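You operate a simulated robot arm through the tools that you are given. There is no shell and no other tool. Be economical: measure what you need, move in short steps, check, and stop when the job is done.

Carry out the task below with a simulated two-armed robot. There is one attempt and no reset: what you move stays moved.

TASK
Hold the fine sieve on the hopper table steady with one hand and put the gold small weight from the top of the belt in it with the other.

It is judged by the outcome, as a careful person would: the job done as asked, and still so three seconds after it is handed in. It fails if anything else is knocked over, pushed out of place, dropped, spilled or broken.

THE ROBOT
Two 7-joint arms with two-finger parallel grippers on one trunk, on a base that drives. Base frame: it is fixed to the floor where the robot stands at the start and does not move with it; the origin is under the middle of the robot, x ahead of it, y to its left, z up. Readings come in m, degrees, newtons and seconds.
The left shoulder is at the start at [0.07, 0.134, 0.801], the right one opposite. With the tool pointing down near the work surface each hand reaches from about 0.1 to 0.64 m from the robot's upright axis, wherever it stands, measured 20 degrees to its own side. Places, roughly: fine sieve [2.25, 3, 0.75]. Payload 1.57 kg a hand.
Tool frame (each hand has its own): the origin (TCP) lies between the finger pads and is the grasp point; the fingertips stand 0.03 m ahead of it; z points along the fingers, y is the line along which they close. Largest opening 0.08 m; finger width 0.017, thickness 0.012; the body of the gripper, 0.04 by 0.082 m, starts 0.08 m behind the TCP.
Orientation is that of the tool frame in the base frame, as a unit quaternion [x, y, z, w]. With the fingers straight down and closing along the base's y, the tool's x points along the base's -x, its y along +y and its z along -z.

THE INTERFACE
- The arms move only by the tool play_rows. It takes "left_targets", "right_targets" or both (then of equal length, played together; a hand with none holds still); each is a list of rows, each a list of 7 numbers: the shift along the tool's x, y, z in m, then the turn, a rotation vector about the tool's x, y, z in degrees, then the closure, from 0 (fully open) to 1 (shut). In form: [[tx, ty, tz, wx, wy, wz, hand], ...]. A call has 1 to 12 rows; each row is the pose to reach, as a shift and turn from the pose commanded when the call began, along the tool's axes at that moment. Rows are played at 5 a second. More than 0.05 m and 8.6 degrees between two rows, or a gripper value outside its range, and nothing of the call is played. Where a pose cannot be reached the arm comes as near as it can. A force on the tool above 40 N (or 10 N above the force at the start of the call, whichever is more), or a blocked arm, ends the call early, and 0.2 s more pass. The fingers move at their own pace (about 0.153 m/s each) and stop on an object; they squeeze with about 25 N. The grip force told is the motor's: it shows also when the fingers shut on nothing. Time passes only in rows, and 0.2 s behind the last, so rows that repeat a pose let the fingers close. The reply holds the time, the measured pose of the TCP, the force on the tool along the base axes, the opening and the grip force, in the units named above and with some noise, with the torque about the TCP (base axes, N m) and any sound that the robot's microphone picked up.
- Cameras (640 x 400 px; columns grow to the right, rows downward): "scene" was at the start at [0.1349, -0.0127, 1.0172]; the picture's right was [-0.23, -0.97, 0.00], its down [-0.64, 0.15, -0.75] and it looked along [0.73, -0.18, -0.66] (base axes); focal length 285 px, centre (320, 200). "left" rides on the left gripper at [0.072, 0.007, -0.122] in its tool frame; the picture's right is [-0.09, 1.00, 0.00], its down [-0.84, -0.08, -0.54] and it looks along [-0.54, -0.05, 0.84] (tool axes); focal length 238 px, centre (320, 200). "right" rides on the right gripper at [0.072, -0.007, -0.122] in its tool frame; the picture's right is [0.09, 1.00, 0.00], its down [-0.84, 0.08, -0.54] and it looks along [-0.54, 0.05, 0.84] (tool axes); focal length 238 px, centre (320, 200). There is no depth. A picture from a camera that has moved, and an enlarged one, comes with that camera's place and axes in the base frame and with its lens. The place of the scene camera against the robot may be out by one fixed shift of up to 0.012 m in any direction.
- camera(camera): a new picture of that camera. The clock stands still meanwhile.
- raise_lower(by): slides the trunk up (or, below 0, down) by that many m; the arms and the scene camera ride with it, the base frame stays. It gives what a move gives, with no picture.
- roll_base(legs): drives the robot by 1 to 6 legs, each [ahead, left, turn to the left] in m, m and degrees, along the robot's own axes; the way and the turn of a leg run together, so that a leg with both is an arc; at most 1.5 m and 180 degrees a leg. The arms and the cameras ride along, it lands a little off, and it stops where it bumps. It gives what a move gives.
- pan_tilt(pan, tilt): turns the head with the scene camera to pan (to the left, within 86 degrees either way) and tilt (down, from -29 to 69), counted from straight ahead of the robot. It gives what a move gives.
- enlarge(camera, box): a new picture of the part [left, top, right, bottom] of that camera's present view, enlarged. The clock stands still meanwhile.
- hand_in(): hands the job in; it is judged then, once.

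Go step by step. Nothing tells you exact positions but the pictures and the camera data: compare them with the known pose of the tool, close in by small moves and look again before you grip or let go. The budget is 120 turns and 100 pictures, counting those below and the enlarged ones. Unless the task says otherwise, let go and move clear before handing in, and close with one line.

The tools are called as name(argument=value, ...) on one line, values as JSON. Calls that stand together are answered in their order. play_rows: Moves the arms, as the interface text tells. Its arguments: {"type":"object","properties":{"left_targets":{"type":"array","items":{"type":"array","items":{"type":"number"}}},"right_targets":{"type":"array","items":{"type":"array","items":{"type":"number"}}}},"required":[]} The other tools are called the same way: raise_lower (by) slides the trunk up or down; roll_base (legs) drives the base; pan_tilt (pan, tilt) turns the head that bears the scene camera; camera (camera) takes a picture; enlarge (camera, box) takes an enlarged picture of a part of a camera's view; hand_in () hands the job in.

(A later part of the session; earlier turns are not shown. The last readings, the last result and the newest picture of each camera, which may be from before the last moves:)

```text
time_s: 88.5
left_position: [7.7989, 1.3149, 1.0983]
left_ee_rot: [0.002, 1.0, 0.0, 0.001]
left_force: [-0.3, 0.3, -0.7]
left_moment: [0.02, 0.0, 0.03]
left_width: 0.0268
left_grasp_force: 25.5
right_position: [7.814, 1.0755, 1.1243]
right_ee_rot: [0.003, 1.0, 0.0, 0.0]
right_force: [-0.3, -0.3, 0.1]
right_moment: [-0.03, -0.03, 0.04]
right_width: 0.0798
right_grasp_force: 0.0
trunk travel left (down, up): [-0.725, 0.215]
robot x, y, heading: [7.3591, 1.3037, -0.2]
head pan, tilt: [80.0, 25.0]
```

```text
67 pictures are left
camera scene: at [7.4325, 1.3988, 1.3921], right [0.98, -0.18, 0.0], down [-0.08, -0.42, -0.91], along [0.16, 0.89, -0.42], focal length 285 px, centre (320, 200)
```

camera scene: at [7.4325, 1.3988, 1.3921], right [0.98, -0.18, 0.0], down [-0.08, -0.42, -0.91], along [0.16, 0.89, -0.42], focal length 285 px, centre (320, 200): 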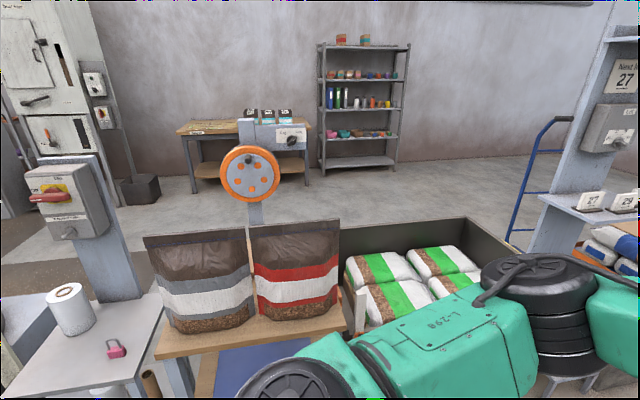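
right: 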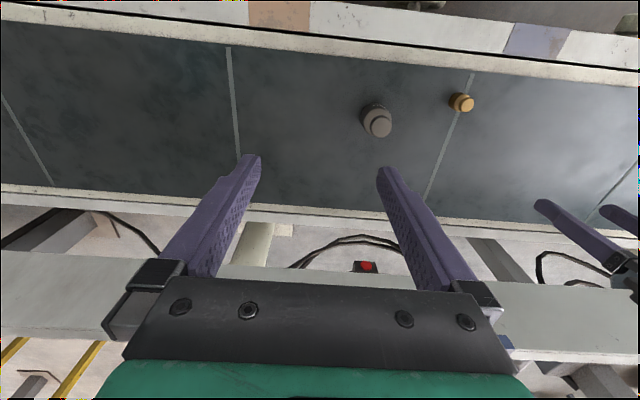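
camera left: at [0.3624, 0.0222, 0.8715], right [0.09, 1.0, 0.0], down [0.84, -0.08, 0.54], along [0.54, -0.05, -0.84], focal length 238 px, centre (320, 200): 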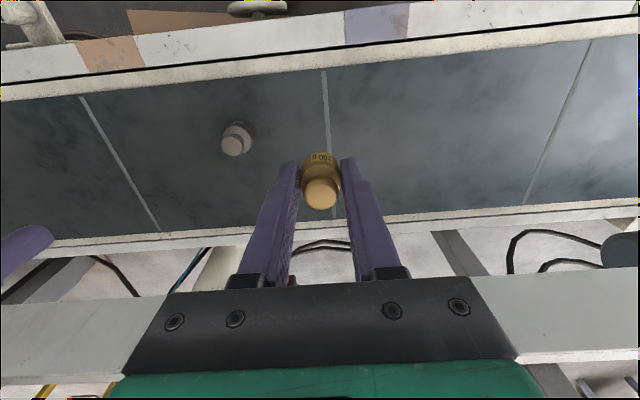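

The row seems to end near x ≈ 9.8. I'll drive closer and check the end and the orange trolley.

roll_base(legs=[[1.3, 0, 0]])

pan_tilt(pan=-10, tilt=25)

camera(camera="scene")

pan_tilt(pan=60, tilt=25)

camera(camera="scene")

```text
time_s: 95.0
left_position: [9.0878, 1.3129, 1.0984]
left_ee_rot: [0.001, 1.0, 0.0, 0.0]
left_force: [-0.1, 0.5, -0.7]
left_moment: [-0.01, -0.06, 0.0]
left_width: 0.027
left_grasp_force: 25.2
right_position: [9.1058, 1.073, 1.1239]
right_ee_rot: [0.001, 1.0, -0.001, 0.0]
right_force: [-0.3, 0.1, -0.4]
right_moment: [-0.01, 0.0, 0.0]
right_width: 0.08
right_grasp_force: 0.0
trunk travel left (down, up): [-0.725, 0.215]
robot x, y, heading: [8.6537, 1.2953, 0.1]
head pan, tilt: [80.0, 25.0]
```

```text
time_s: 96.6
left_position: [9.0897, 1.3119, 1.0979]
left_ee_rot: [0.001, 1.0, 0.0, 0.0]
left_force: [-0.6, 0.7, 0.1]
left_moment: [0.01, -0.02, 0.02]
left_width: 0.027
left_grasp_force: 24.8
right_position: [9.1062, 1.0722, 1.1234]
right_ee_rot: [0.001, 1.0, 0.0, 0.0]
right_force: [-1.1, -0.2, 0.7]
right_moment: [0.01, 0.0, 0.01]
right_width: 0.0801
right_grasp_force: 0.0
trunk travel left (down, up): [-0.725, 0.215]
robot x, y, heading: [8.6499, 1.3, -0.2]
head pan, tilt: [-10.0, 25.0]
```

```text
66 pictures are left
camera scene: at [8.797, 1.288, 1.3921], right [-0.17, -0.98, 0.0], down [-0.42, 0.07, -0.91], along [0.89, -0.16, -0.42], focal length 285 px, centre (320, 200)
```

scene: 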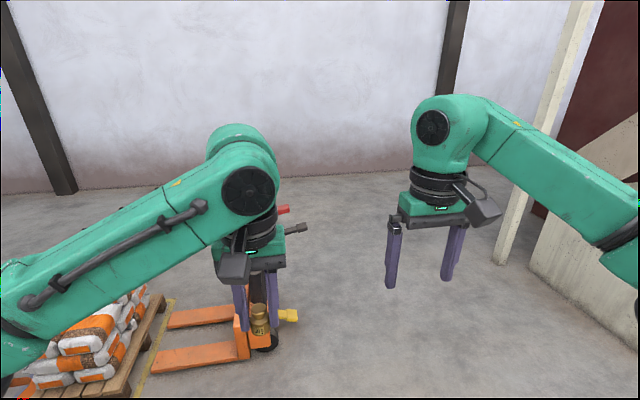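

```text
time_s: 98.0
left_position: [9.0889, 1.3126, 1.0983]
left_ee_rot: [0.001, 1.0, 0.0, 0.0]
left_force: [0.0, 0.2, -2.2]
left_moment: [0.0, 0.02, 0.01]
left_width: 0.027
left_grasp_force: 24.6
right_position: [9.1072, 1.073, 1.1227]
right_ee_rot: [0.001, 1.0, 0.0, 0.0]
right_force: [0.2, 0.7, -0.4]
right_moment: [-0.05, 0.03, 0.01]
right_width: 0.0799
right_grasp_force: 0.0
trunk travel left (down, up): [-0.725, 0.215]
robot x, y, heading: [8.6495, 1.2998, -0.1]
head pan, tilt: [60.0, 25.0]
```

```text
65 pictures are left
camera scene: at [8.7526, 1.3837, 1.3921], right [0.86, -0.5, 0.0], down [-0.21, -0.37, -0.91], along [0.45, 0.78, -0.42], focal length 285 px, centre (320, 200)
```

scene: 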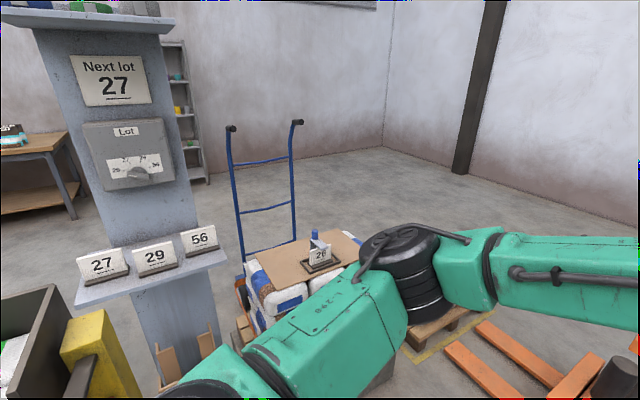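

A pallet jack stands at about (9.75–10.35, 1.1–2.0), and a post at (10.4, -0.45). I'll shift right to y ≈ 0.38 and go past between them to x ≈ 11.15.

roll_base(legs=[[0, -0.92, 0], [1.5, 0, 0], [1.0, 0, 0]])

pan_tilt(pan=85, tilt=25)

camera(camera="scene")

```text
time_s: 114.7
left_position: [11.5927, 0.3655, 1.098]
left_ee_rot: [0.008, 1.0, -0.001, -0.001]
left_force: [0.1, 0.0, -0.4]
left_moment: [-0.01, 0.0, 0.0]
left_width: 0.0268
left_grasp_force: 24.8
right_position: [11.606, 0.1251, 1.1241]
right_ee_rot: [0.009, 1.0, 0.0, 0.0]
right_force: [0.6, 0.2, -0.2]
right_moment: [-0.02, -0.02, 0.02]
right_width: 0.0799
right_grasp_force: 0.1
trunk travel left (down, up): [-0.725, 0.215]
robot x, y, heading: [11.1577, 0.3567, -0.7]
head pan, tilt: [60.0, 25.0]
```

```text
time_s: 115.6
left_position: [11.5936, 0.3651, 1.0984]
left_ee_rot: [0.008, 1.0, 0.0, 0.0]
left_force: [0.1, 0.6, -1.2]
left_moment: [-0.02, -0.01, -0.03]
left_width: 0.0268
left_grasp_force: 25.4
right_position: [11.6074, 0.1253, 1.1229]
right_ee_rot: [0.009, 1.0, 0.0, -0.001]
right_force: [-0.1, 0.3, -0.5]
right_moment: [-0.01, 0.0, 0.0]
right_width: 0.08
right_grasp_force: 0.1
trunk travel left (down, up): [-0.725, 0.215]
robot x, y, heading: [11.1584, 0.3553, -0.9]
head pan, tilt: [85.0, 25.0]
```

```text
64 pictures are left
camera scene: at [11.2191, 0.4533, 1.3921], right [0.99, -0.1, 0.0], down [-0.04, -0.42, -0.91], along [0.09, 0.9, -0.42], focal length 285 px, centre (320, 200)
```

scene: 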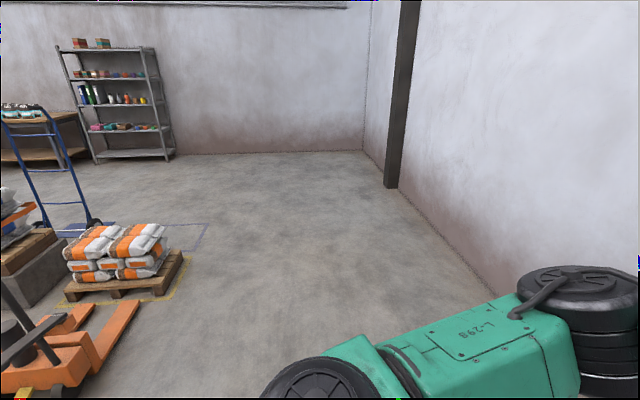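

The way to the back aisle is open. I'll slide left to y ≈ 4.05, turn around and drive back along the aisle.

roll_base(legs=[[0, 1.5, 0.8], [0, 1.5, 0], [0, 0.7, 0], [0, 0, 180], [1.0, 0, 0]])

pan_tilt(pan=0, tilt=20)

camera(camera="scene")

```text
time_s: 145.8
left_position: [9.6788, 4.0197, 1.0986]
left_ee_rot: [1.0, 0.015, -0.001, 0.0]
left_force: [0.2, 0.6, -2.0]
left_moment: [0.02, 0.03, -0.03]
left_width: 0.027
left_grasp_force: 24.8
right_position: [9.6542, 4.2578, 1.1241]
right_ee_rot: [1.0, 0.016, 0.0, 0.0]
right_force: [-0.1, -0.4, 0.7]
right_moment: [0.01, 0.01, 0.02]
right_width: 0.0802
right_grasp_force: 0.0
trunk travel left (down, up): [-0.725, 0.215]
robot x, y, heading: [10.1148, 4.0488, -178.1]
head pan, tilt: [85.0, 25.0]
```

```text
time_s: 147.3
left_position: [9.679, 4.0188, 1.0985]
left_ee_rot: [1.0, 0.014, 0.0, -0.001]
left_force: [-0.7, -0.5, -0.7]
left_moment: [-0.01, -0.04, 0.02]
left_width: 0.0271
left_grasp_force: 25.3
right_position: [9.6543, 4.2594, 1.1237]
right_ee_rot: [1.0, 0.016, 0.0, 0.0]
right_force: [0.6, 0.4, 0.4]
right_moment: [0.0, 0.01, -0.04]
right_width: 0.08
right_grasp_force: 0.1
trunk travel left (down, up): [-0.725, 0.215]
robot x, y, heading: [10.1116, 4.051, -177.9]
head pan, tilt: [0.0, 20.0]
```

```text
63 pictures are left
camera scene: at [9.9738, 4.0518, 1.4002], right [-0.03, 1.0, 0.0], down [0.34, 0.01, -0.94], along [-0.94, -0.03, -0.34], focal length 285 px, centre (320, 200)
```

scene: 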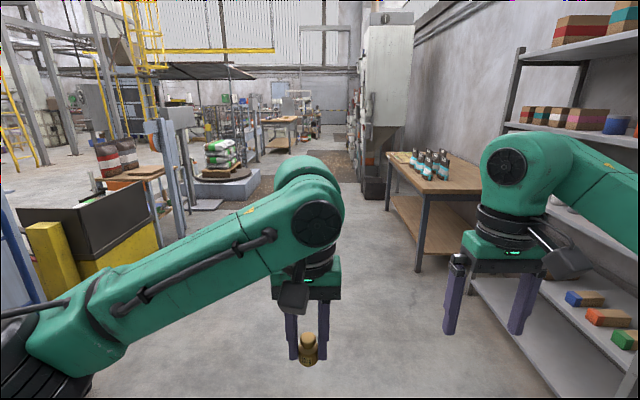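

The aisle is clear between y ≈ 3.1 and 4.7. I'll drive on toward the hopper table's back side.

roll_base(legs=[[1.5, 0.05, -2], [1.5, 0, 0], [1.5, 0, 0]])

camera(camera="scene")

```text
refused: leg 1 is longer than a leg can be; nothing moved
```

```text
62 pictures are left
camera scene: at [9.9738, 4.0518, 1.4002], right [-0.03, 1.0, 0.0], down [0.34, 0.01, -0.94], along [-0.94, -0.03, -0.34], focal length 285 px, centre (320, 200)
```

scene: 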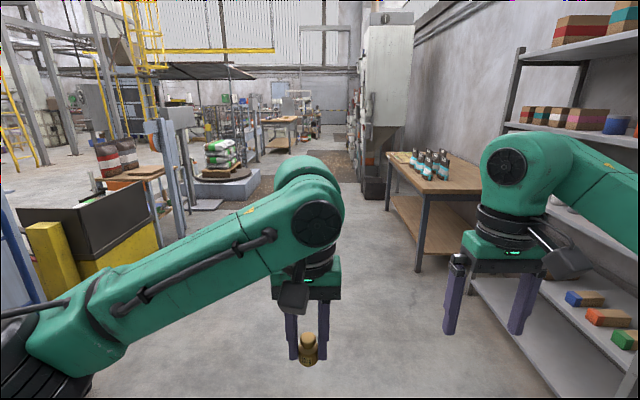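

The leg was slightly too long. I'll repeat it within the limit.

roll_base(legs=[[1.4, 0.1, -2], [1.5, 0, 0], [1.5, 0, 0]])

camera(camera="scene")

```text
time_s: 168.4
left_position: [5.2722, 3.9135, 1.0982]
left_ee_rot: [1.0, -0.003, -0.001, 0.0]
left_force: [1.0, -1.0, -0.4]
left_moment: [-0.01, -0.02, 0.0]
left_width: 0.0269
left_grasp_force: 24.7
right_position: [5.2547, 4.1531, 1.1246]
right_ee_rot: [1.0, -0.002, 0.0, 0.0]
right_force: [0.4, -0.3, -0.4]
right_moment: [0.01, 0.01, -0.02]
right_width: 0.0799
right_grasp_force: 0.1
trunk travel left (down, up): [-0.725, 0.215]
robot x, y, heading: [5.7087, 3.9285, 179.8]
head pan, tilt: [0.0, 20.0]
```

```text
61 pictures are left
camera scene: at [5.567, 3.9358, 1.4002], right [0.0, 1.0, 0.0], down [0.34, 0.0, -0.94], along [-0.94, 0.0, -0.34], focal length 285 px, centre (320, 200)
```

scene: 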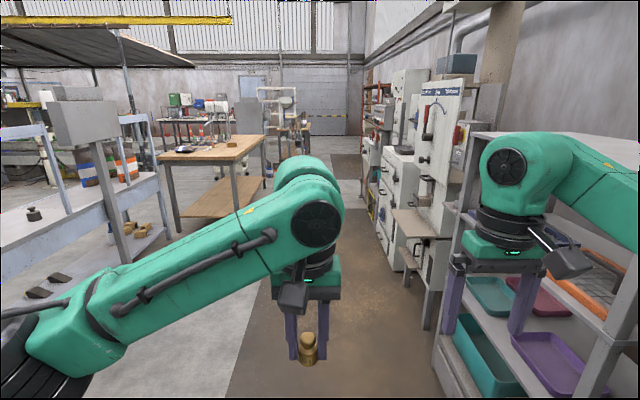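

I'm at (5.71, 3.93); the table's back edge is at y ≈ 3.15. I'll advance to x ≈ 2.35 staying near y ≈ 3.78, then turn to face the table.

roll_base(legs=[[1.4, 0.15, 0], [1.4, 0, 0], [0.55, 0, 0], [0, 0, 90]])

pan_tilt(pan=0, tilt=45)

camera(camera="scene")

```text
time_s: 188.6
left_position: [2.3691, 3.3678, 1.0971]
left_ee_rot: [0.711, 0.704, 0.0, 0.0]
left_force: [0.2, -0.5, -1.5]
left_moment: [0.0, -0.01, 0.01]
left_width: 0.0268
left_grasp_force: 24.8
right_position: [2.1293, 3.3516, 1.1228]
right_ee_rot: [0.71, 0.705, 0.0, 0.0]
right_force: [0.4, -0.1, -0.2]
right_moment: [0.0, 0.0, 0.02]
right_width: 0.08
right_grasp_force: 0.1
trunk travel left (down, up): [-0.725, 0.215]
robot x, y, heading: [2.3552, 3.8059, -90.3]
head pan, tilt: [0.0, 20.0]
```

```text
time_s: 189.5
left_position: [2.3696, 3.3662, 1.0976]
left_ee_rot: [0.71, 0.704, 0.0, 0.0]
left_force: [-0.3, -0.1, -1.2]
left_moment: [0.0, 0.02, -0.02]
left_width: 0.0269
left_grasp_force: 25.0
right_position: [2.1286, 3.35, 1.1234]
right_ee_rot: [0.71, 0.704, 0.0, 0.0]
right_force: [0.8, -0.2, -0.1]
right_moment: [0.01, 0.0, -0.01]
right_width: 0.0798
right_grasp_force: 0.0
trunk travel left (down, up): [-0.725, 0.215]
robot x, y, heading: [2.3561, 3.8004, -90.8]
head pan, tilt: [0.0, 45.0]
```

```text
60 pictures are left
camera scene: at [2.3572, 3.6776, 1.3616], right [-1.0, 0.01, 0.0], down [0.0, 0.71, -0.71], along [0.0, -0.71, -0.71], focal length 285 px, centre (320, 200)
```

scene: 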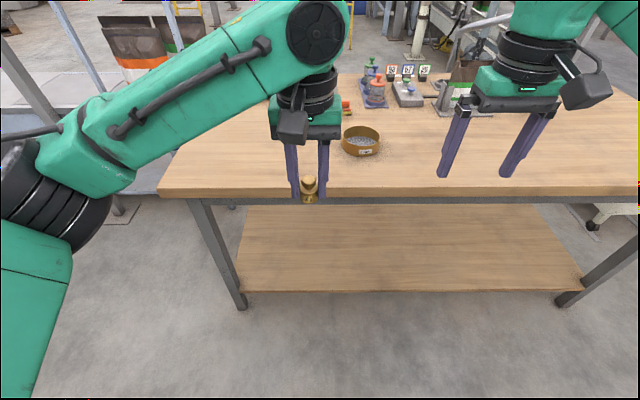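

The sieve is at about (2.22, 2.86) seen from behind, within reach once closer. I'll centre on it and creep toward the table edge (y ≈ 3.15).

roll_base(legs=[[0, -0.13, 0.8], [0.2, 0, 0]])

pan_tilt(pan=0, tilt=55)

camera(camera="scene")

camera(camera="right")

camera(camera="left")

```text
time_s: 192.0
left_position: [2.2476, 3.1686, 1.0995]
left_ee_rot: [0.705, 0.709, -0.002, 0.001]
left_force: [-0.1, -0.3, -1.3]
left_moment: [0.0, 0.01, 0.0]
left_width: 0.0271
left_grasp_force: 24.8
right_position: [2.0075, 3.1495, 1.1241]
right_ee_rot: [0.704, 0.711, -0.001, 0.0]
right_force: [0.2, 0.4, 0.2]
right_moment: [0.01, 0.0, 0.0]
right_width: 0.0801
right_grasp_force: 0.1
trunk travel left (down, up): [-0.725, 0.215]
robot x, y, heading: [2.2301, 3.6024, -89.4]
head pan, tilt: [0.0, 45.0]
```

```text
time_s: 192.7
left_position: [2.2492, 3.1664, 1.0982]
left_ee_rot: [0.704, 0.71, 0.001, 0.0]
left_force: [0.3, 0.3, -0.9]
left_moment: [0.03, 0.0, 0.01]
left_width: 0.0269
left_grasp_force: 24.5
right_position: [2.0084, 3.1474, 1.1232]
right_ee_rot: [0.705, 0.71, 0.0, 0.0]
right_force: [-0.1, 1.0, -0.8]
right_moment: [0.04, 0.01, 0.02]
right_width: 0.0798
right_grasp_force: 0.0
trunk travel left (down, up): [-0.725, 0.215]
robot x, y, heading: [2.2281, 3.6047, -89.6]
head pan, tilt: [0.0, 55.0]
```

```text
59 pictures are left
camera scene: at [2.2313, 3.4864, 1.3481], right [-1.0, -0.01, 0.0], down [-0.01, 0.82, -0.57], along [0.0, -0.57, -0.82], focal length 285 px, centre (320, 200)
```

scene: 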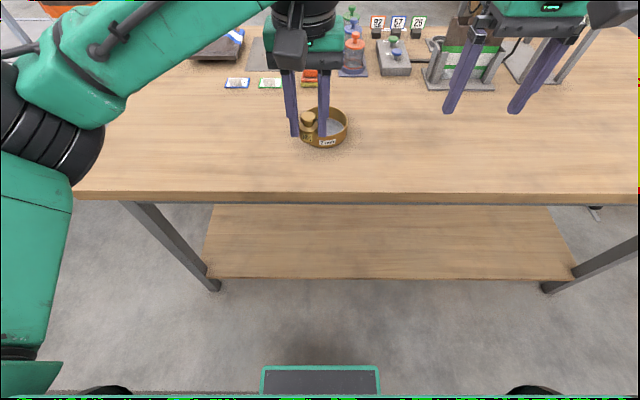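

```text
58 pictures are left
camera right: at [2.0005, 3.2171, 1.2442], right [0.99, 0.1, 0.0], down [0.08, -0.84, 0.54], along [0.05, -0.54, -0.84], focal length 238 px, centre (320, 200)
```

right: 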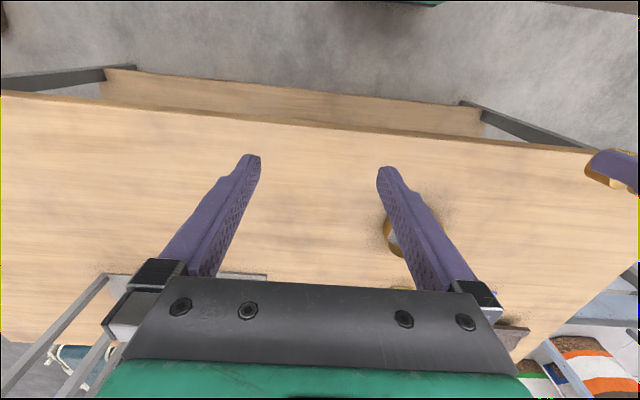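

```text
57 pictures are left
camera left: at [2.2525, 3.2377, 1.2207], right [1.0, -0.09, 0.0], down [-0.07, -0.84, 0.54], along [-0.05, -0.54, -0.84], focal length 238 px, centre (320, 200)
```

left: 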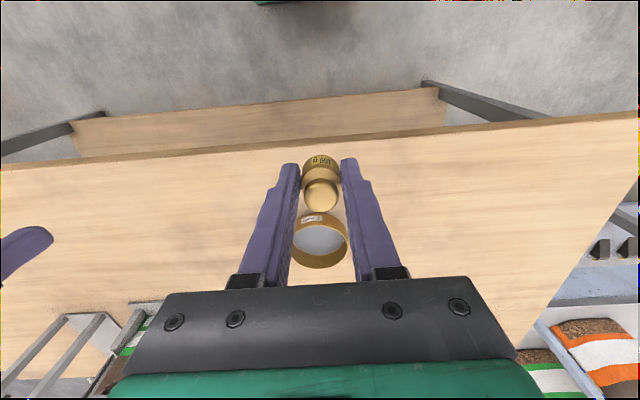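

The base front is at about 0.24 m ahead of the axis, so I can go 0.17 m closer safely. The sieve centre is about (2.221, 2.88).

roll_base(legs=[[0.17, 0, -0.4]])

camera(camera="scene")

enlarge(camera="scene", box=[240, 30, 480, 180])

camera(camera="right")

```text
time_s: 194.2
left_position: [2.246, 3.0018, 1.0988]
left_ee_rot: [0.707, 0.708, 0.0, 0.0]
left_force: [0.7, 0.3, -1.4]
left_moment: [0.01, -0.01, 0.03]
left_width: 0.0268
left_grasp_force: 25.4
right_position: [2.0081, 2.984, 1.1246]
right_ee_rot: [0.706, 0.708, 0.0, 0.003]
right_force: [-0.4, 0.0, -0.7]
right_moment: [-0.04, 0.0, -0.01]
right_width: 0.08
right_grasp_force: 0.1
trunk travel left (down, up): [-0.725, 0.215]
robot x, y, heading: [2.2258, 3.4364, -89.8]
head pan, tilt: [0.0, 55.0]
```

```text
56 pictures are left
camera scene: at [2.2319, 3.3219, 1.3484], right [-1.0, 0.0, 0.0], down [0.0, 0.82, -0.57], along [0.0, -0.57, -0.82], focal length 285 px, centre (320, 200)
```

scene: 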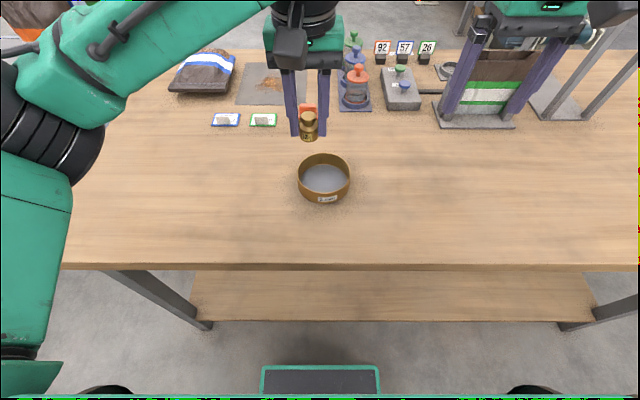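

```text
2.67 times, centred on (360, 105) of scene
camera zoom: at [2.2319, 3.3219, 1.3484], right [-1.0, 0.0, 0.0], down [0.0, 0.82, -0.57], along [0.0, -0.57, -0.82], focal length 760 px, centre (213, 453)
```

zoom: 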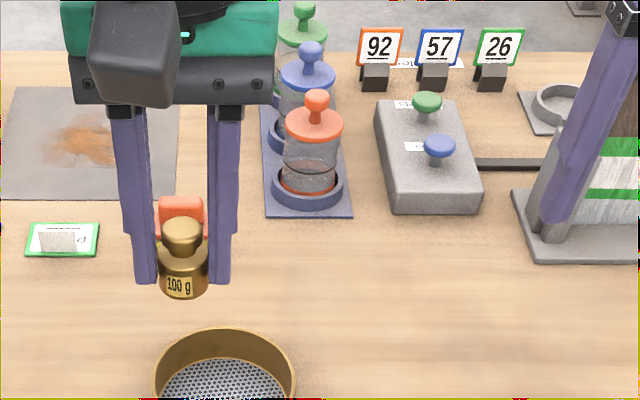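

```text
54 pictures are left
camera right: at [2.0, 3.0533, 1.2454], right [1.0, 0.1, 0.0], down [0.08, -0.84, 0.54], along [0.05, -0.54, -0.84], focal length 238 px, centre (320, 200)
```

right: 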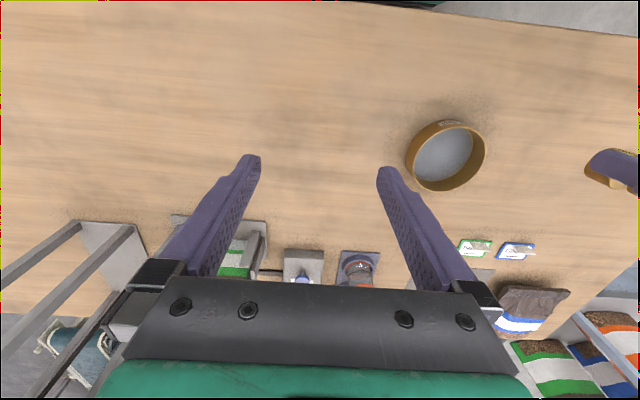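

The sieve is at about (2.224, 2.90), about 0.12 m across, rim z ≈ 0.86. I'll turn the left hand 90° (to keep the grippers apart) a bit to the side, and bring the right hand above the sieve's right rim.

play_rows(left_targets=[[0, 0.01, 0, 0, 0, 8.2, 0.8], [0, 0.02, 0, 0, 0, 16.4, 0.8], [0, 0.03, 0, 0, 0, 24.6, 0.8], [0, 0.04, 0, 0, 0, 32.8, 0.8], [0, 0.05, 0, 0, 0, 41, 0.8], [0, 0.06, 0, 0, 0, 49.2, 0.8], [0, 0.07, 0, 0, 0, 57.4, 0.8], [0, 0.08, 0, 0, 0, 65.6, 0.8], [0, 0.08, 0, 0, 0, 73.8, 0.8], [0, 0.08, 0, 0, 0, 82, 0.8], [0, 0.08, 0, 0, 0, 90, 0.8], [0, 0.08, 0, 0, 0, 90, 0.8]], right_targets=[[0, 0, 0, 0, 0, 0, 0.45], [0, 0, 0, 0, 0, 0, 0.45], [0, 0, 0, 0, 0, 0, 0.45], [0, 0, 0, 0, 0, 0, 0.45], [-0.014, 0.026, 0, 0, 0, 0, 0.45], [-0.028, 0.052, 0.02, 0, 0, 0, 0.45], [-0.042, 0.078, 0.04, 0, 0, 0, 0.45], [-0.056, 0.104, 0.06, 0, 0, 0, 0.45], [-0.07, 0.13, 0.09, 0, 0, 0, 0.45], [-0.084, 0.156, 0.12, 0, 0, 0, 0.45], [-0.084, 0.156, 0.15, 0, 0, 0, 0.45], [-0.084, 0.156, 0.15, 0, 0, 0, 0.45]])

camera(camera="scene")

camera(camera="right")

camera(camera="left")

```text
time_s: 196.8
left_position: [2.3275, 2.9997, 1.0985]
left_ee_rot: [1.0, 0.0, 0.0, -0.001]
left_force: [0.1, 0.7, -0.7]
left_moment: [-0.02, -0.02, 0.01]
left_width: 0.027
left_grasp_force: 25.1
right_position: [2.1625, 2.8973, 0.9724]
right_ee_rot: [0.706, 0.708, 0.0, 0.0]
right_force: [0.0, 0.2, 0.5]
right_moment: [0.02, 0.01, 0.01]
right_width: 0.044
right_grasp_force: 0.1
trunk travel left (down, up): [-0.725, 0.215]
robot x, y, heading: [2.2264, 3.4329, -89.9]
head pan, tilt: [0.0, 55.0]
```

```text
53 pictures are left
camera scene: at [2.2318, 3.3196, 1.3481], right [-1.0, 0.0, 0.0], down [0.0, 0.82, -0.57], along [0.0, -0.57, -0.82], focal length 285 px, centre (320, 200)
```

scene: 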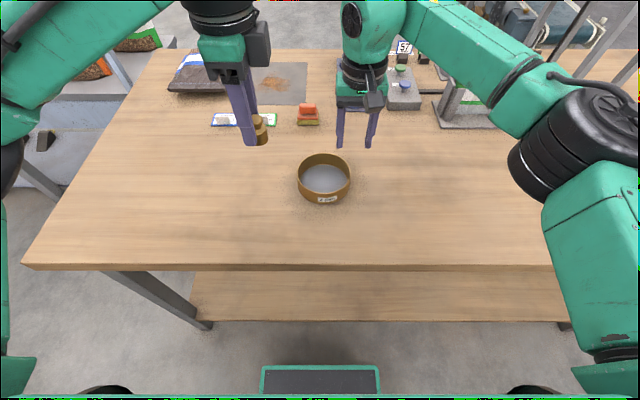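

```text
52 pictures are left
camera right: at [2.1569, 2.9671, 1.0945], right [1.0, 0.1, 0.0], down [0.08, -0.84, 0.54], along [0.05, -0.54, -0.84], focal length 238 px, centre (320, 200)
```

right: 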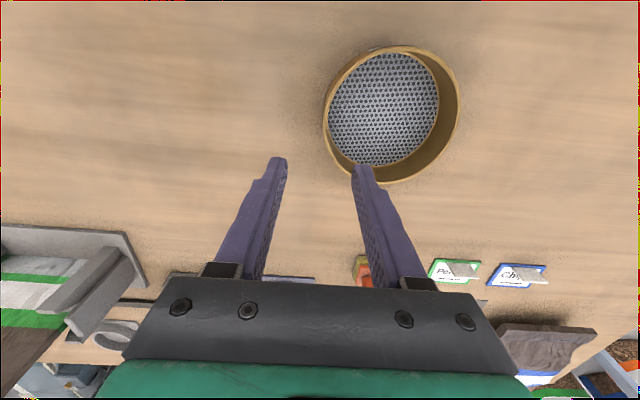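

```text
51 pictures are left
camera left: at [2.3975, 2.9925, 1.2212], right [-0.09, -1.0, 0.0], down [-0.84, 0.08, 0.54], along [-0.54, 0.05, -0.84], focal length 238 px, centre (320, 200)
```

left: 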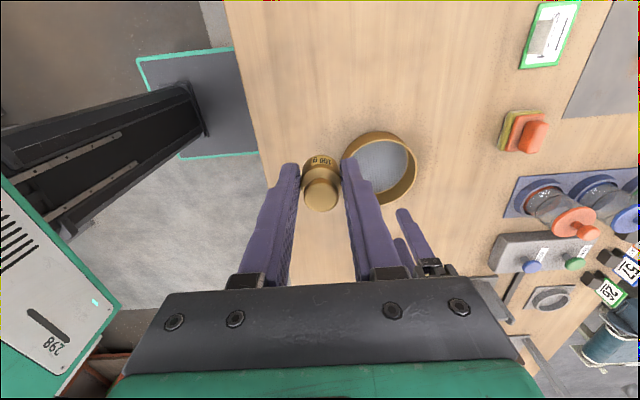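

The rim's right edge is at x ≈ 2.166, y ≈ 2.917, z ≈ 0.868. I'll align the right hand and lower it to just above the rim.

play_rows(right_targets=[[0.01, 0.003, 0, 0, 0, 0, 0.45], [0.02, 0.004, 0.02, 0, 0, 0, 0.45], [0.02, 0.004, 0.04, 0, 0, 0, 0.45], [0.02, 0.004, 0.052, 0, 0, 0, 0.45], [0.02, 0.004, 0.052, 0, 0, 0, 0.45]])

camera(camera="right")

enlarge(camera="scene", box=[250, 90, 410, 220])

enlarge(camera="left", box=[320, 100, 480, 240])

```text
time_s: 198.0
left_position: [2.3272, 2.9998, 1.099]
left_ee_rot: [1.0, 0.002, 0.0, 0.0]
left_force: [0.7, -0.6, -1.3]
left_moment: [-0.03, -0.03, 0.01]
left_width: 0.0268
left_grasp_force: 24.7
right_position: [2.1683, 2.9163, 0.922]
right_ee_rot: [0.706, 0.709, 0.0, -0.001]
right_force: [-0.6, -0.3, -0.2]
right_moment: [-0.01, -0.01, 0.01]
right_width: 0.0441
right_grasp_force: 0.0
trunk travel left (down, up): [-0.725, 0.215]
robot x, y, heading: [2.2282, 3.4353, -89.6]
head pan, tilt: [0.0, 55.0]
```

```text
50 pictures are left
camera right: at [2.1604, 2.987, 1.0427], right [1.0, 0.1, 0.0], down [0.08, -0.84, 0.54], along [0.05, -0.54, -0.84], focal length 238 px, centre (320, 200)
```

right: 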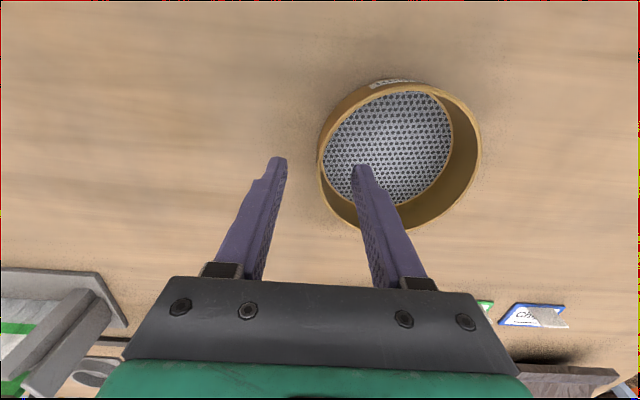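

```text
3.08 times, centred on (330, 155) of scene
camera zoom: at [2.2319, 3.3194, 1.3481], right [-1.0, 0.0, 0.0], down [0.0, 0.82, -0.57], along [0.0, -0.57, -0.82], focal length 876 px, centre (289, 338)
```

zoom: 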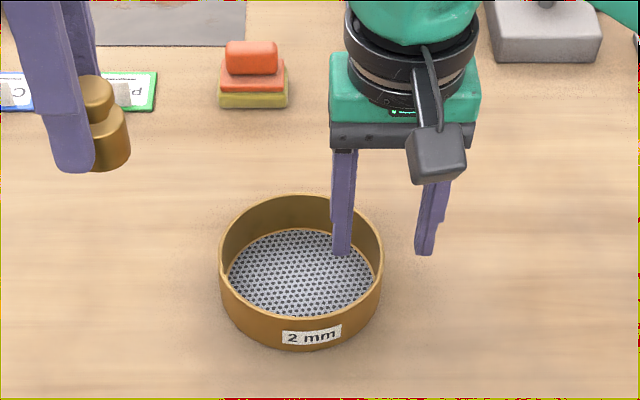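

```text
2.86 times, centred on (400, 170) of left
camera zoom: at [2.3977, 2.9925, 1.2211], right [-0.09, -1.0, 0.0], down [-0.84, 0.08, 0.54], along [-0.54, 0.05, -0.84], focal length 681 px, centre (91, 286)
```

zoom: 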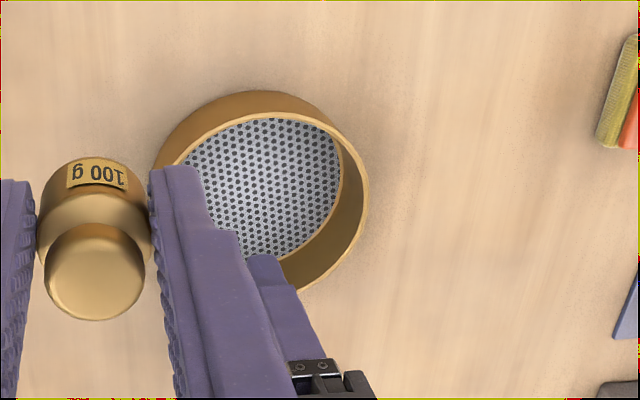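

The gap between the right fingers straddles the rim nicely. I'll lower to z ≈ 0.88 and look before closing.

play_rows(right_targets=[[0, 0, 0.015, 0, 0, 0, 0.45], [0, 0, 0.03, 0, 0, 0, 0.45], [0, 0, 0.043, 0, 0, 0, 0.45], [0, 0, 0.043, 0, 0, 0, 0.45]])

enlarge(camera="scene", box=[280, 130, 400, 220])

camera(camera="right")

```text
time_s: 199.0
left_position: [2.3264, 3.0036, 1.1013]
left_ee_rot: [1.0, 0.001, 0.001, 0.002]
left_force: [0.0, 1.0, -2.2]
left_moment: [-0.02, 0.0, 0.0]
left_width: 0.0269
left_grasp_force: 24.4
right_position: [2.1695, 2.9179, 0.8833]
right_ee_rot: [0.706, 0.708, -0.002, 0.005]
right_force: [-1.5, -7.8, 31.6]
right_moment: [-0.11, -0.66, -0.25]
right_width: 0.0423
right_grasp_force: 0.0
trunk travel left (down, up): [-0.725, 0.215]
robot x, y, heading: [2.2287, 3.4304, -89.6]
head pan, tilt: [0.0, 55.0]
```

```text
4.44 times, centred on (340, 175) of scene
camera zoom: at [2.2319, 3.3231, 1.3491], right [-1.0, 0.0, 0.0], down [0.0, 0.82, -0.58], along [0.0, -0.58, -0.82], focal length 1266 px, centre (231, 311)
```

zoom: 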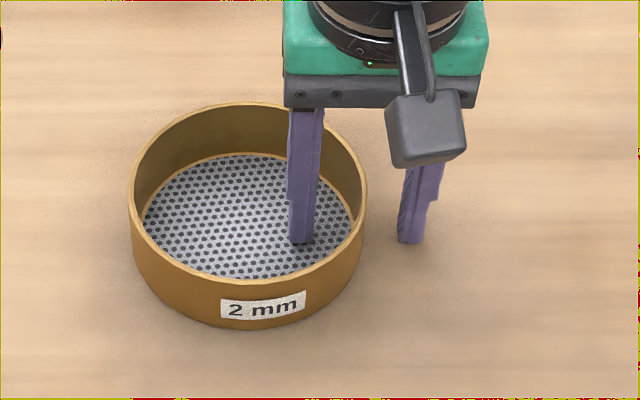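

```text
46 pictures are left
camera right: at [2.1611, 2.9892, 1.0035], right [1.0, 0.09, 0.0], down [0.08, -0.83, 0.55], along [0.06, -0.55, -0.83], focal length 238 px, centre (320, 200)
```

right: 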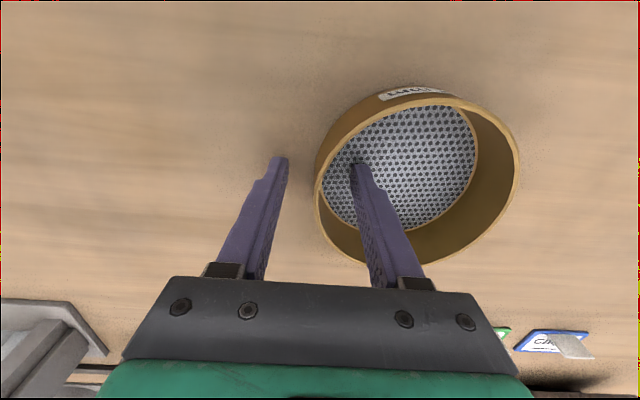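

The inner fingertip is pressing on the mesh (31 N), so the mesh is at z ≈ 0.853. I'll raise the hand about 10 mm, then close on the rim.

play_rows(right_targets=[[0, 0, -0.012, 0, 0, 0, 0.45], [0, 0, -0.012, 0, 0, 0, 0.45]])

enlarge(camera="scene", box=[280, 130, 400, 220])

camera(camera="right")

```text
time_s: 199.6
left_position: [2.3267, 3.0003, 1.0983]
left_ee_rot: [1.0, 0.001, -0.001, 0.0]
left_force: [0.1, -0.5, -1.5]
left_moment: [0.01, -0.01, 0.0]
left_width: 0.027
left_grasp_force: 25.1
right_position: [2.1672, 2.9178, 0.8907]
right_ee_rot: [0.706, 0.708, -0.001, -0.001]
right_force: [-0.1, 0.5, 0.0]
right_moment: [-0.06, -0.04, -0.01]
right_width: 0.0441
right_grasp_force: 0.1
trunk travel left (down, up): [-0.725, 0.215]
robot x, y, heading: [2.2292, 3.4344, -89.8]
head pan, tilt: [0.0, 55.0]
```

```text
4.44 times, centred on (340, 175) of scene
camera zoom: at [2.2318, 3.3203, 1.348], right [-1.0, 0.0, 0.0], down [0.0, 0.82, -0.57], along [0.0, -0.57, -0.82], focal length 1266 px, centre (231, 311)
```

zoom: 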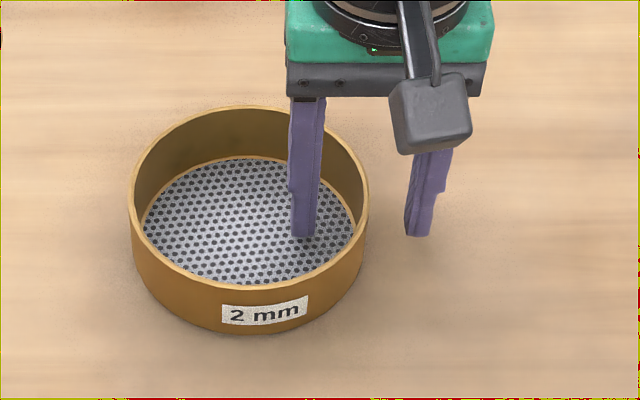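

```text
44 pictures are left
camera right: at [2.1605, 2.9888, 1.0108], right [1.0, 0.1, 0.0], down [0.08, -0.84, 0.54], along [0.05, -0.54, -0.84], focal length 238 px, centre (320, 200)
```

right: 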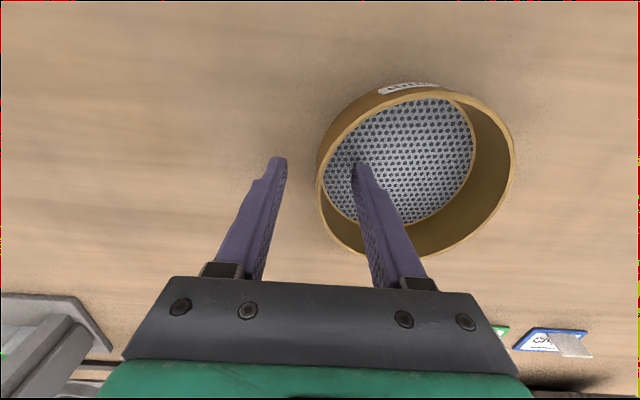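

The fingers are clear of the mesh and centred on the wall. I'll close the right hand on the rim.

play_rows(right_targets=[[0, 0, 0, 0, 0, 0, 0.6], [0, 0, 0, 0, 0, 0, 0.75], [0, 0, 0, 0, 0, 0, 0.9], [0, 0, 0, 0, 0, 0, 1], [0, 0, 0, 0, 0, 0, 1]])

enlarge(camera="scene", box=[280, 130, 400, 220])

camera(camera="left")

```text
time_s: 200.8
left_position: [2.3281, 2.9997, 1.0989]
left_ee_rot: [1.0, 0.001, 0.001, 0.0]
left_force: [0.4, -0.3, -0.5]
left_moment: [0.02, -0.05, -0.01]
left_width: 0.027
left_grasp_force: 24.9
right_position: [2.1666, 2.9176, 0.8901]
right_ee_rot: [0.706, 0.708, 0.0, 0.001]
right_force: [0.1, 0.8, 0.1]
right_moment: [-0.03, 0.06, -0.02]
right_width: 0.0049
right_grasp_force: 25.3
trunk travel left (down, up): [-0.725, 0.215]
robot x, y, heading: [2.2279, 3.4343, -89.7]
head pan, tilt: [0.0, 55.0]
```

```text
4.44 times, centred on (340, 175) of scene
camera zoom: at [2.2319, 3.3194, 1.3481], right [-1.0, 0.0, 0.0], down [0.0, 0.82, -0.57], along [0.0, -0.57, -0.82], focal length 1266 px, centre (231, 311)
```

zoom: 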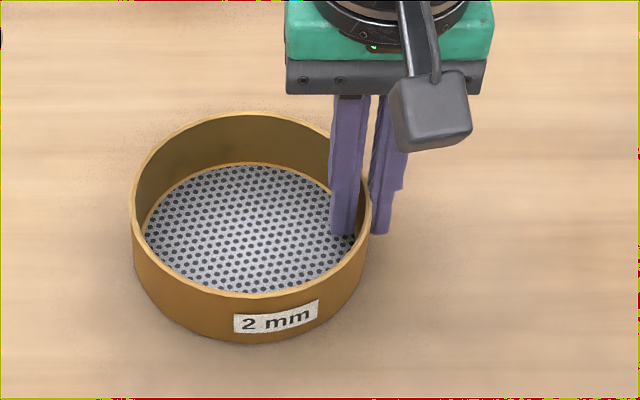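

```text
42 pictures are left
camera left: at [2.3977, 2.9925, 1.2211], right [-0.09, -1.0, 0.0], down [-0.84, 0.08, 0.54], along [-0.54, 0.05, -0.84], focal length 238 px, centre (320, 200)
```

left: 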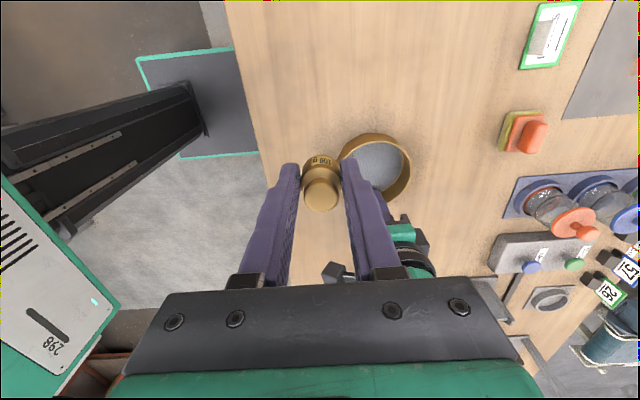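

The rim is held (wall 4.9 mm), with the sieve centre at about (2.222, 2.925) and the mesh at z ≈ 0.855. I'll lean the left hand 12° away from the right one and bring the weight above the sieve.

play_rows(left_targets=[[0, 0, 0, 0, -6, 0, 0.8], [0, 0, 0, 0, -12, 0, 0.8], [-0.016, 0.015, 0.02, 0, -12, 0, 0.8], [-0.032, 0.03, 0.04, 0, -12, 0, 0.8], [-0.048, 0.045, 0.06, 0, -12, 0, 0.8], [-0.064, 0.06, 0.08, 0, -12, 0, 0.8], [-0.078, 0.075, 0.1, 0, -12, 0, 0.8], [-0.078, 0.075, 0.1, 0, -12, 0, 0.8]])

camera(camera="scene")

camera(camera="left")

camera(camera="right")

```text
time_s: 202.6
left_position: [2.2503, 2.9236, 0.999]
left_ee_rot: [0.995, 0.001, -0.105, -0.001]
left_force: [0.5, -0.5, -0.9]
left_moment: [-0.04, -0.04, -0.02]
left_width: 0.0274
left_grasp_force: 24.9
right_position: [2.1677, 2.9172, 0.8899]
right_ee_rot: [0.707, 0.708, 0.0, -0.001]
right_force: [-1.3, 0.8, 1.9]
right_moment: [-0.1, -0.06, -0.04]
right_width: 0.0046
right_grasp_force: 24.6
trunk travel left (down, up): [-0.725, 0.215]
robot x, y, heading: [2.2297, 3.4385, -89.8]
head pan, tilt: [0.0, 55.0]
```

```text
41 pictures are left
camera scene: at [2.2321, 3.3195, 1.3481], right [-1.0, 0.0, 0.0], down [0.0, 0.82, -0.57], along [0.0, -0.57, -0.82], focal length 285 px, centre (320, 200)
```

scene: 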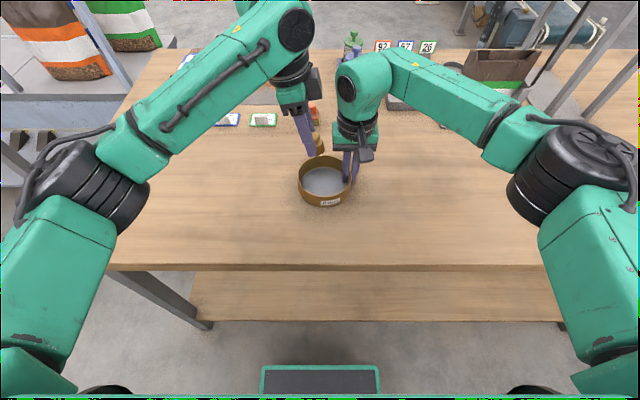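

```text
40 pictures are left
camera left: at [2.3447, 2.9175, 1.1034], right [-0.09, -1.0, 0.02], down [-0.71, 0.08, 0.7], along [-0.7, 0.05, -0.71], focal length 238 px, centre (320, 200)
```

left: 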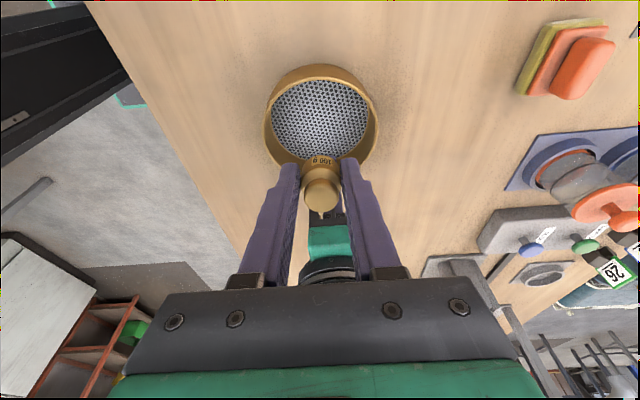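

```text
39 pictures are left
camera right: at [2.1608, 2.9878, 1.0115], right [1.0, 0.1, 0.0], down [0.08, -0.84, 0.54], along [0.05, -0.54, -0.84], focal length 238 px, centre (320, 200)
```

right: 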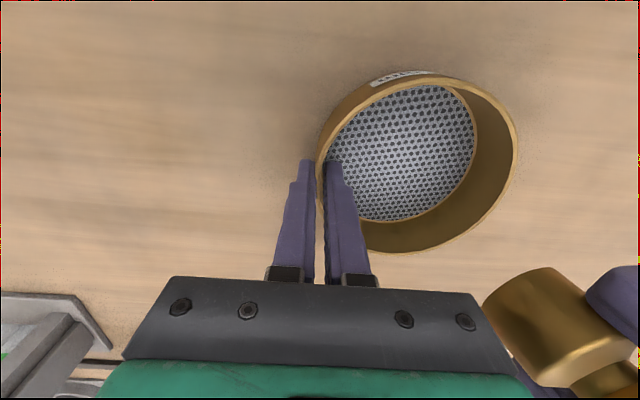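

The weight hangs above the sieve's left part. I'll check the clearance between the two wrists before descending.

enlarge(camera="scene", box=[240, 30, 420, 210])

```text
2.22 times, centred on (330, 120) of scene
camera zoom: at [2.2321, 3.3195, 1.3481], right [-1.0, 0.0, 0.0], down [0.0, 0.82, -0.57], along [0.0, -0.57, -0.82], focal length 633 px, centre (298, 378)
```

zoom: 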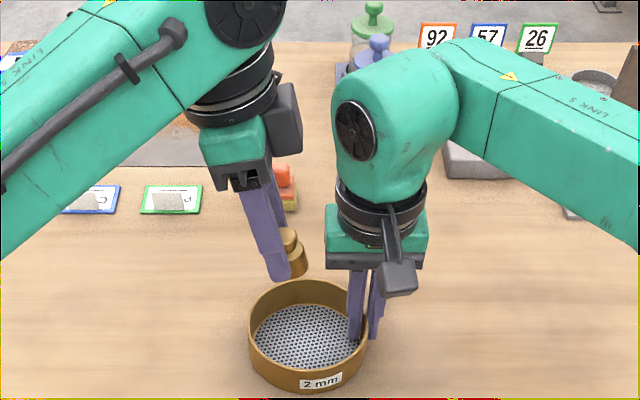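

There is about 20 mm between the left hand's side box and the right palm if I go straight down. I'll descend 60 mm vertically and look.

play_rows(left_targets=[[0.0042, 0, 0.0196, 0, 0, 0, 0.8], [0.0083, 0, 0.0391, 0, 0, 0, 0.8], [0.0125, 0, 0.0587, 0, 0, 0, 0.8], [0.0125, 0, 0.0587, 0, 0, 0, 0.8]])

enlarge(camera="scene", box=[240, 60, 420, 210])

camera(camera="left")

camera(camera="right")

```text
time_s: 203.6
left_position: [2.2494, 2.9234, 0.9385]
left_ee_rot: [0.994, 0.001, -0.105, 0.0]
left_force: [-0.4, 0.0, -0.8]
left_moment: [0.0, -0.02, -0.03]
left_width: 0.0269
left_grasp_force: 25.0
right_position: [2.1687, 2.9177, 0.8914]
right_ee_rot: [0.706, 0.709, 0.0, 0.0]
right_force: [0.2, -0.2, 1.0]
right_moment: [-0.01, 0.08, -0.05]
right_width: 0.0048
right_grasp_force: 24.7
trunk travel left (down, up): [-0.725, 0.215]
robot x, y, heading: [2.2281, 3.4356, -89.7]
head pan, tilt: [0.0, 55.0]
```

```text
2.67 times, centred on (330, 135) of scene
camera zoom: at [2.2319, 3.3196, 1.3481], right [-1.0, 0.0, 0.0], down [0.0, 0.82, -0.57], along [0.0, -0.57, -0.82], focal length 760 px, centre (293, 373)
```

zoom: 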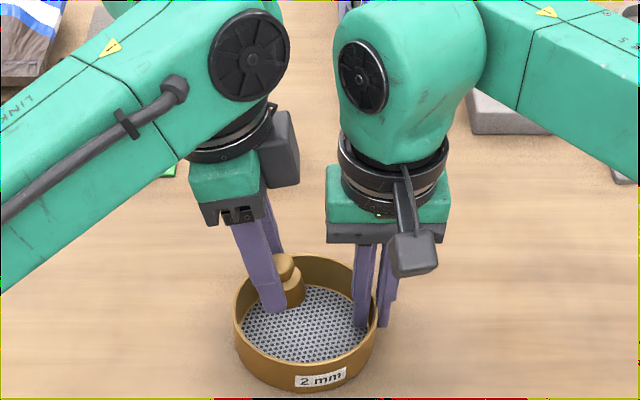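

```text
36 pictures are left
camera left: at [2.3438, 2.9172, 1.044], right [-0.09, -1.0, 0.02], down [-0.71, 0.08, 0.7], along [-0.7, 0.05, -0.71], focal length 238 px, centre (320, 200)
```

left: 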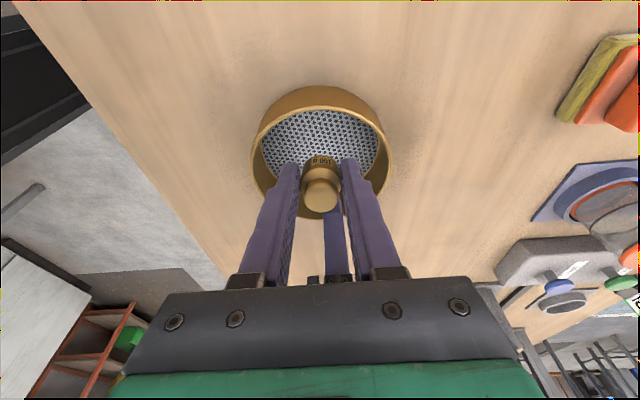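

```text
35 pictures are left
camera right: at [2.1607, 2.9879, 1.0115], right [1.0, 0.1, 0.0], down [0.08, -0.84, 0.54], along [0.05, -0.54, -0.84], focal length 238 px, centre (320, 200)
```

right: 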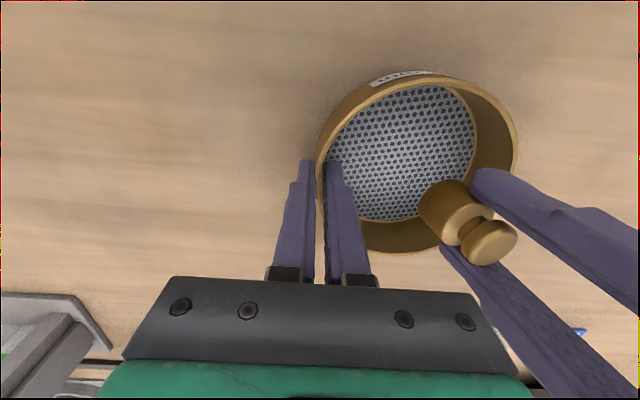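

Clearance is good and the weight is right over the mesh. I'll lower it another 41 mm to just above the mesh.

play_rows(left_targets=[[0.0031, 0, 0.0147, 0, 0, 0, 0.8], [0.0062, 0, 0.0293, 0, 0, 0, 0.8], [0.0081, 0, 0.0381, 0, 0, 0, 0.8], [0.0081, 0, 0.0381, 0, 0, 0, 0.8]])

enlarge(camera="scene", box=[240, 60, 420, 210])

enlarge(camera="right", box=[300, 60, 560, 260])

```text
time_s: 204.6
left_position: [2.249, 2.9253, 0.8987]
left_ee_rot: [0.995, 0.002, -0.104, 0.0]
left_force: [-0.7, 0.3, -0.3]
left_moment: [-0.01, 0.0, 0.0]
left_width: 0.0266
left_grasp_force: 24.5
right_position: [2.1668, 2.9175, 0.8911]
right_ee_rot: [0.706, 0.708, 0.0, -0.001]
right_force: [-0.2, 0.2, 1.2]
right_moment: [-0.01, 0.06, -0.01]
right_width: 0.0047
right_grasp_force: 24.5
trunk travel left (down, up): [-0.725, 0.215]
robot x, y, heading: [2.2334, 3.4345, -89.8]
head pan, tilt: [0.0, 55.0]
```

```text
2.67 times, centred on (330, 135) of scene
camera zoom: at [2.2319, 3.3196, 1.3481], right [-1.0, 0.0, 0.0], down [0.0, 0.82, -0.57], along [0.0, -0.57, -0.82], focal length 760 px, centre (293, 373)
```

zoom: 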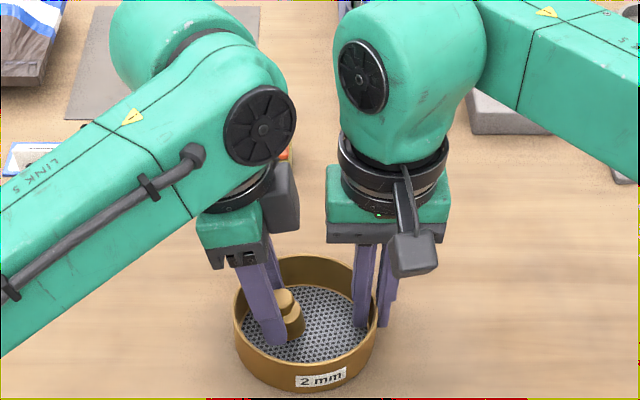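

```text
2.00 times, centred on (430, 160) of right
camera zoom: at [2.1607, 2.9879, 1.0115], right [1.0, 0.1, 0.0], down [0.08, -0.84, 0.54], along [0.05, -0.54, -0.84], focal length 477 px, centre (100, 280)
```

zoom: 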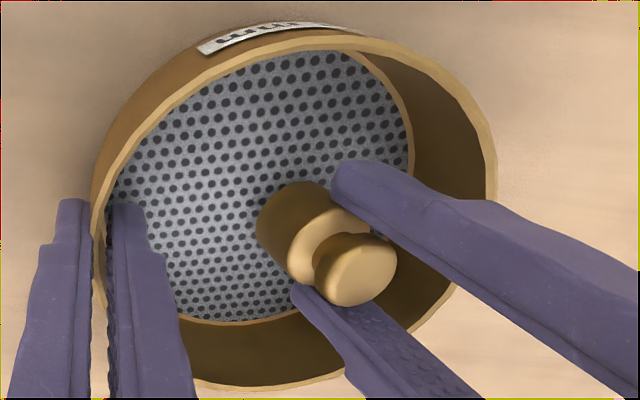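

No contact yet. I'll lower a few more millimetres until the force shows a light touch.

play_rows(left_targets=[[0.0005, 0, 0.0025, 0, 0, 0, 0.8], [0.0008, 0, 0.004, 0, 0, 0, 0.8], [0.0008, 0, 0.004, 0, 0, 0, 0.8]])

```text
time_s: 205.4
left_position: [2.2489, 2.9247, 0.8964]
left_ee_rot: [0.995, 0.001, -0.105, -0.001]
left_force: [-0.3, -0.6, -1.1]
left_moment: [-0.01, -0.03, -0.05]
left_width: 0.0268
left_grasp_force: 25.4
right_position: [2.1677, 2.9178, 0.8902]
right_ee_rot: [0.706, 0.709, 0.0, 0.0]
right_force: [-1.0, 0.2, 0.7]
right_moment: [0.0, 0.07, -0.03]
right_width: 0.0046
right_grasp_force: 25.1
trunk travel left (down, up): [-0.725, 0.215]
robot x, y, heading: [2.2281, 3.437, -89.9]
head pan, tilt: [0.0, 55.0]
```

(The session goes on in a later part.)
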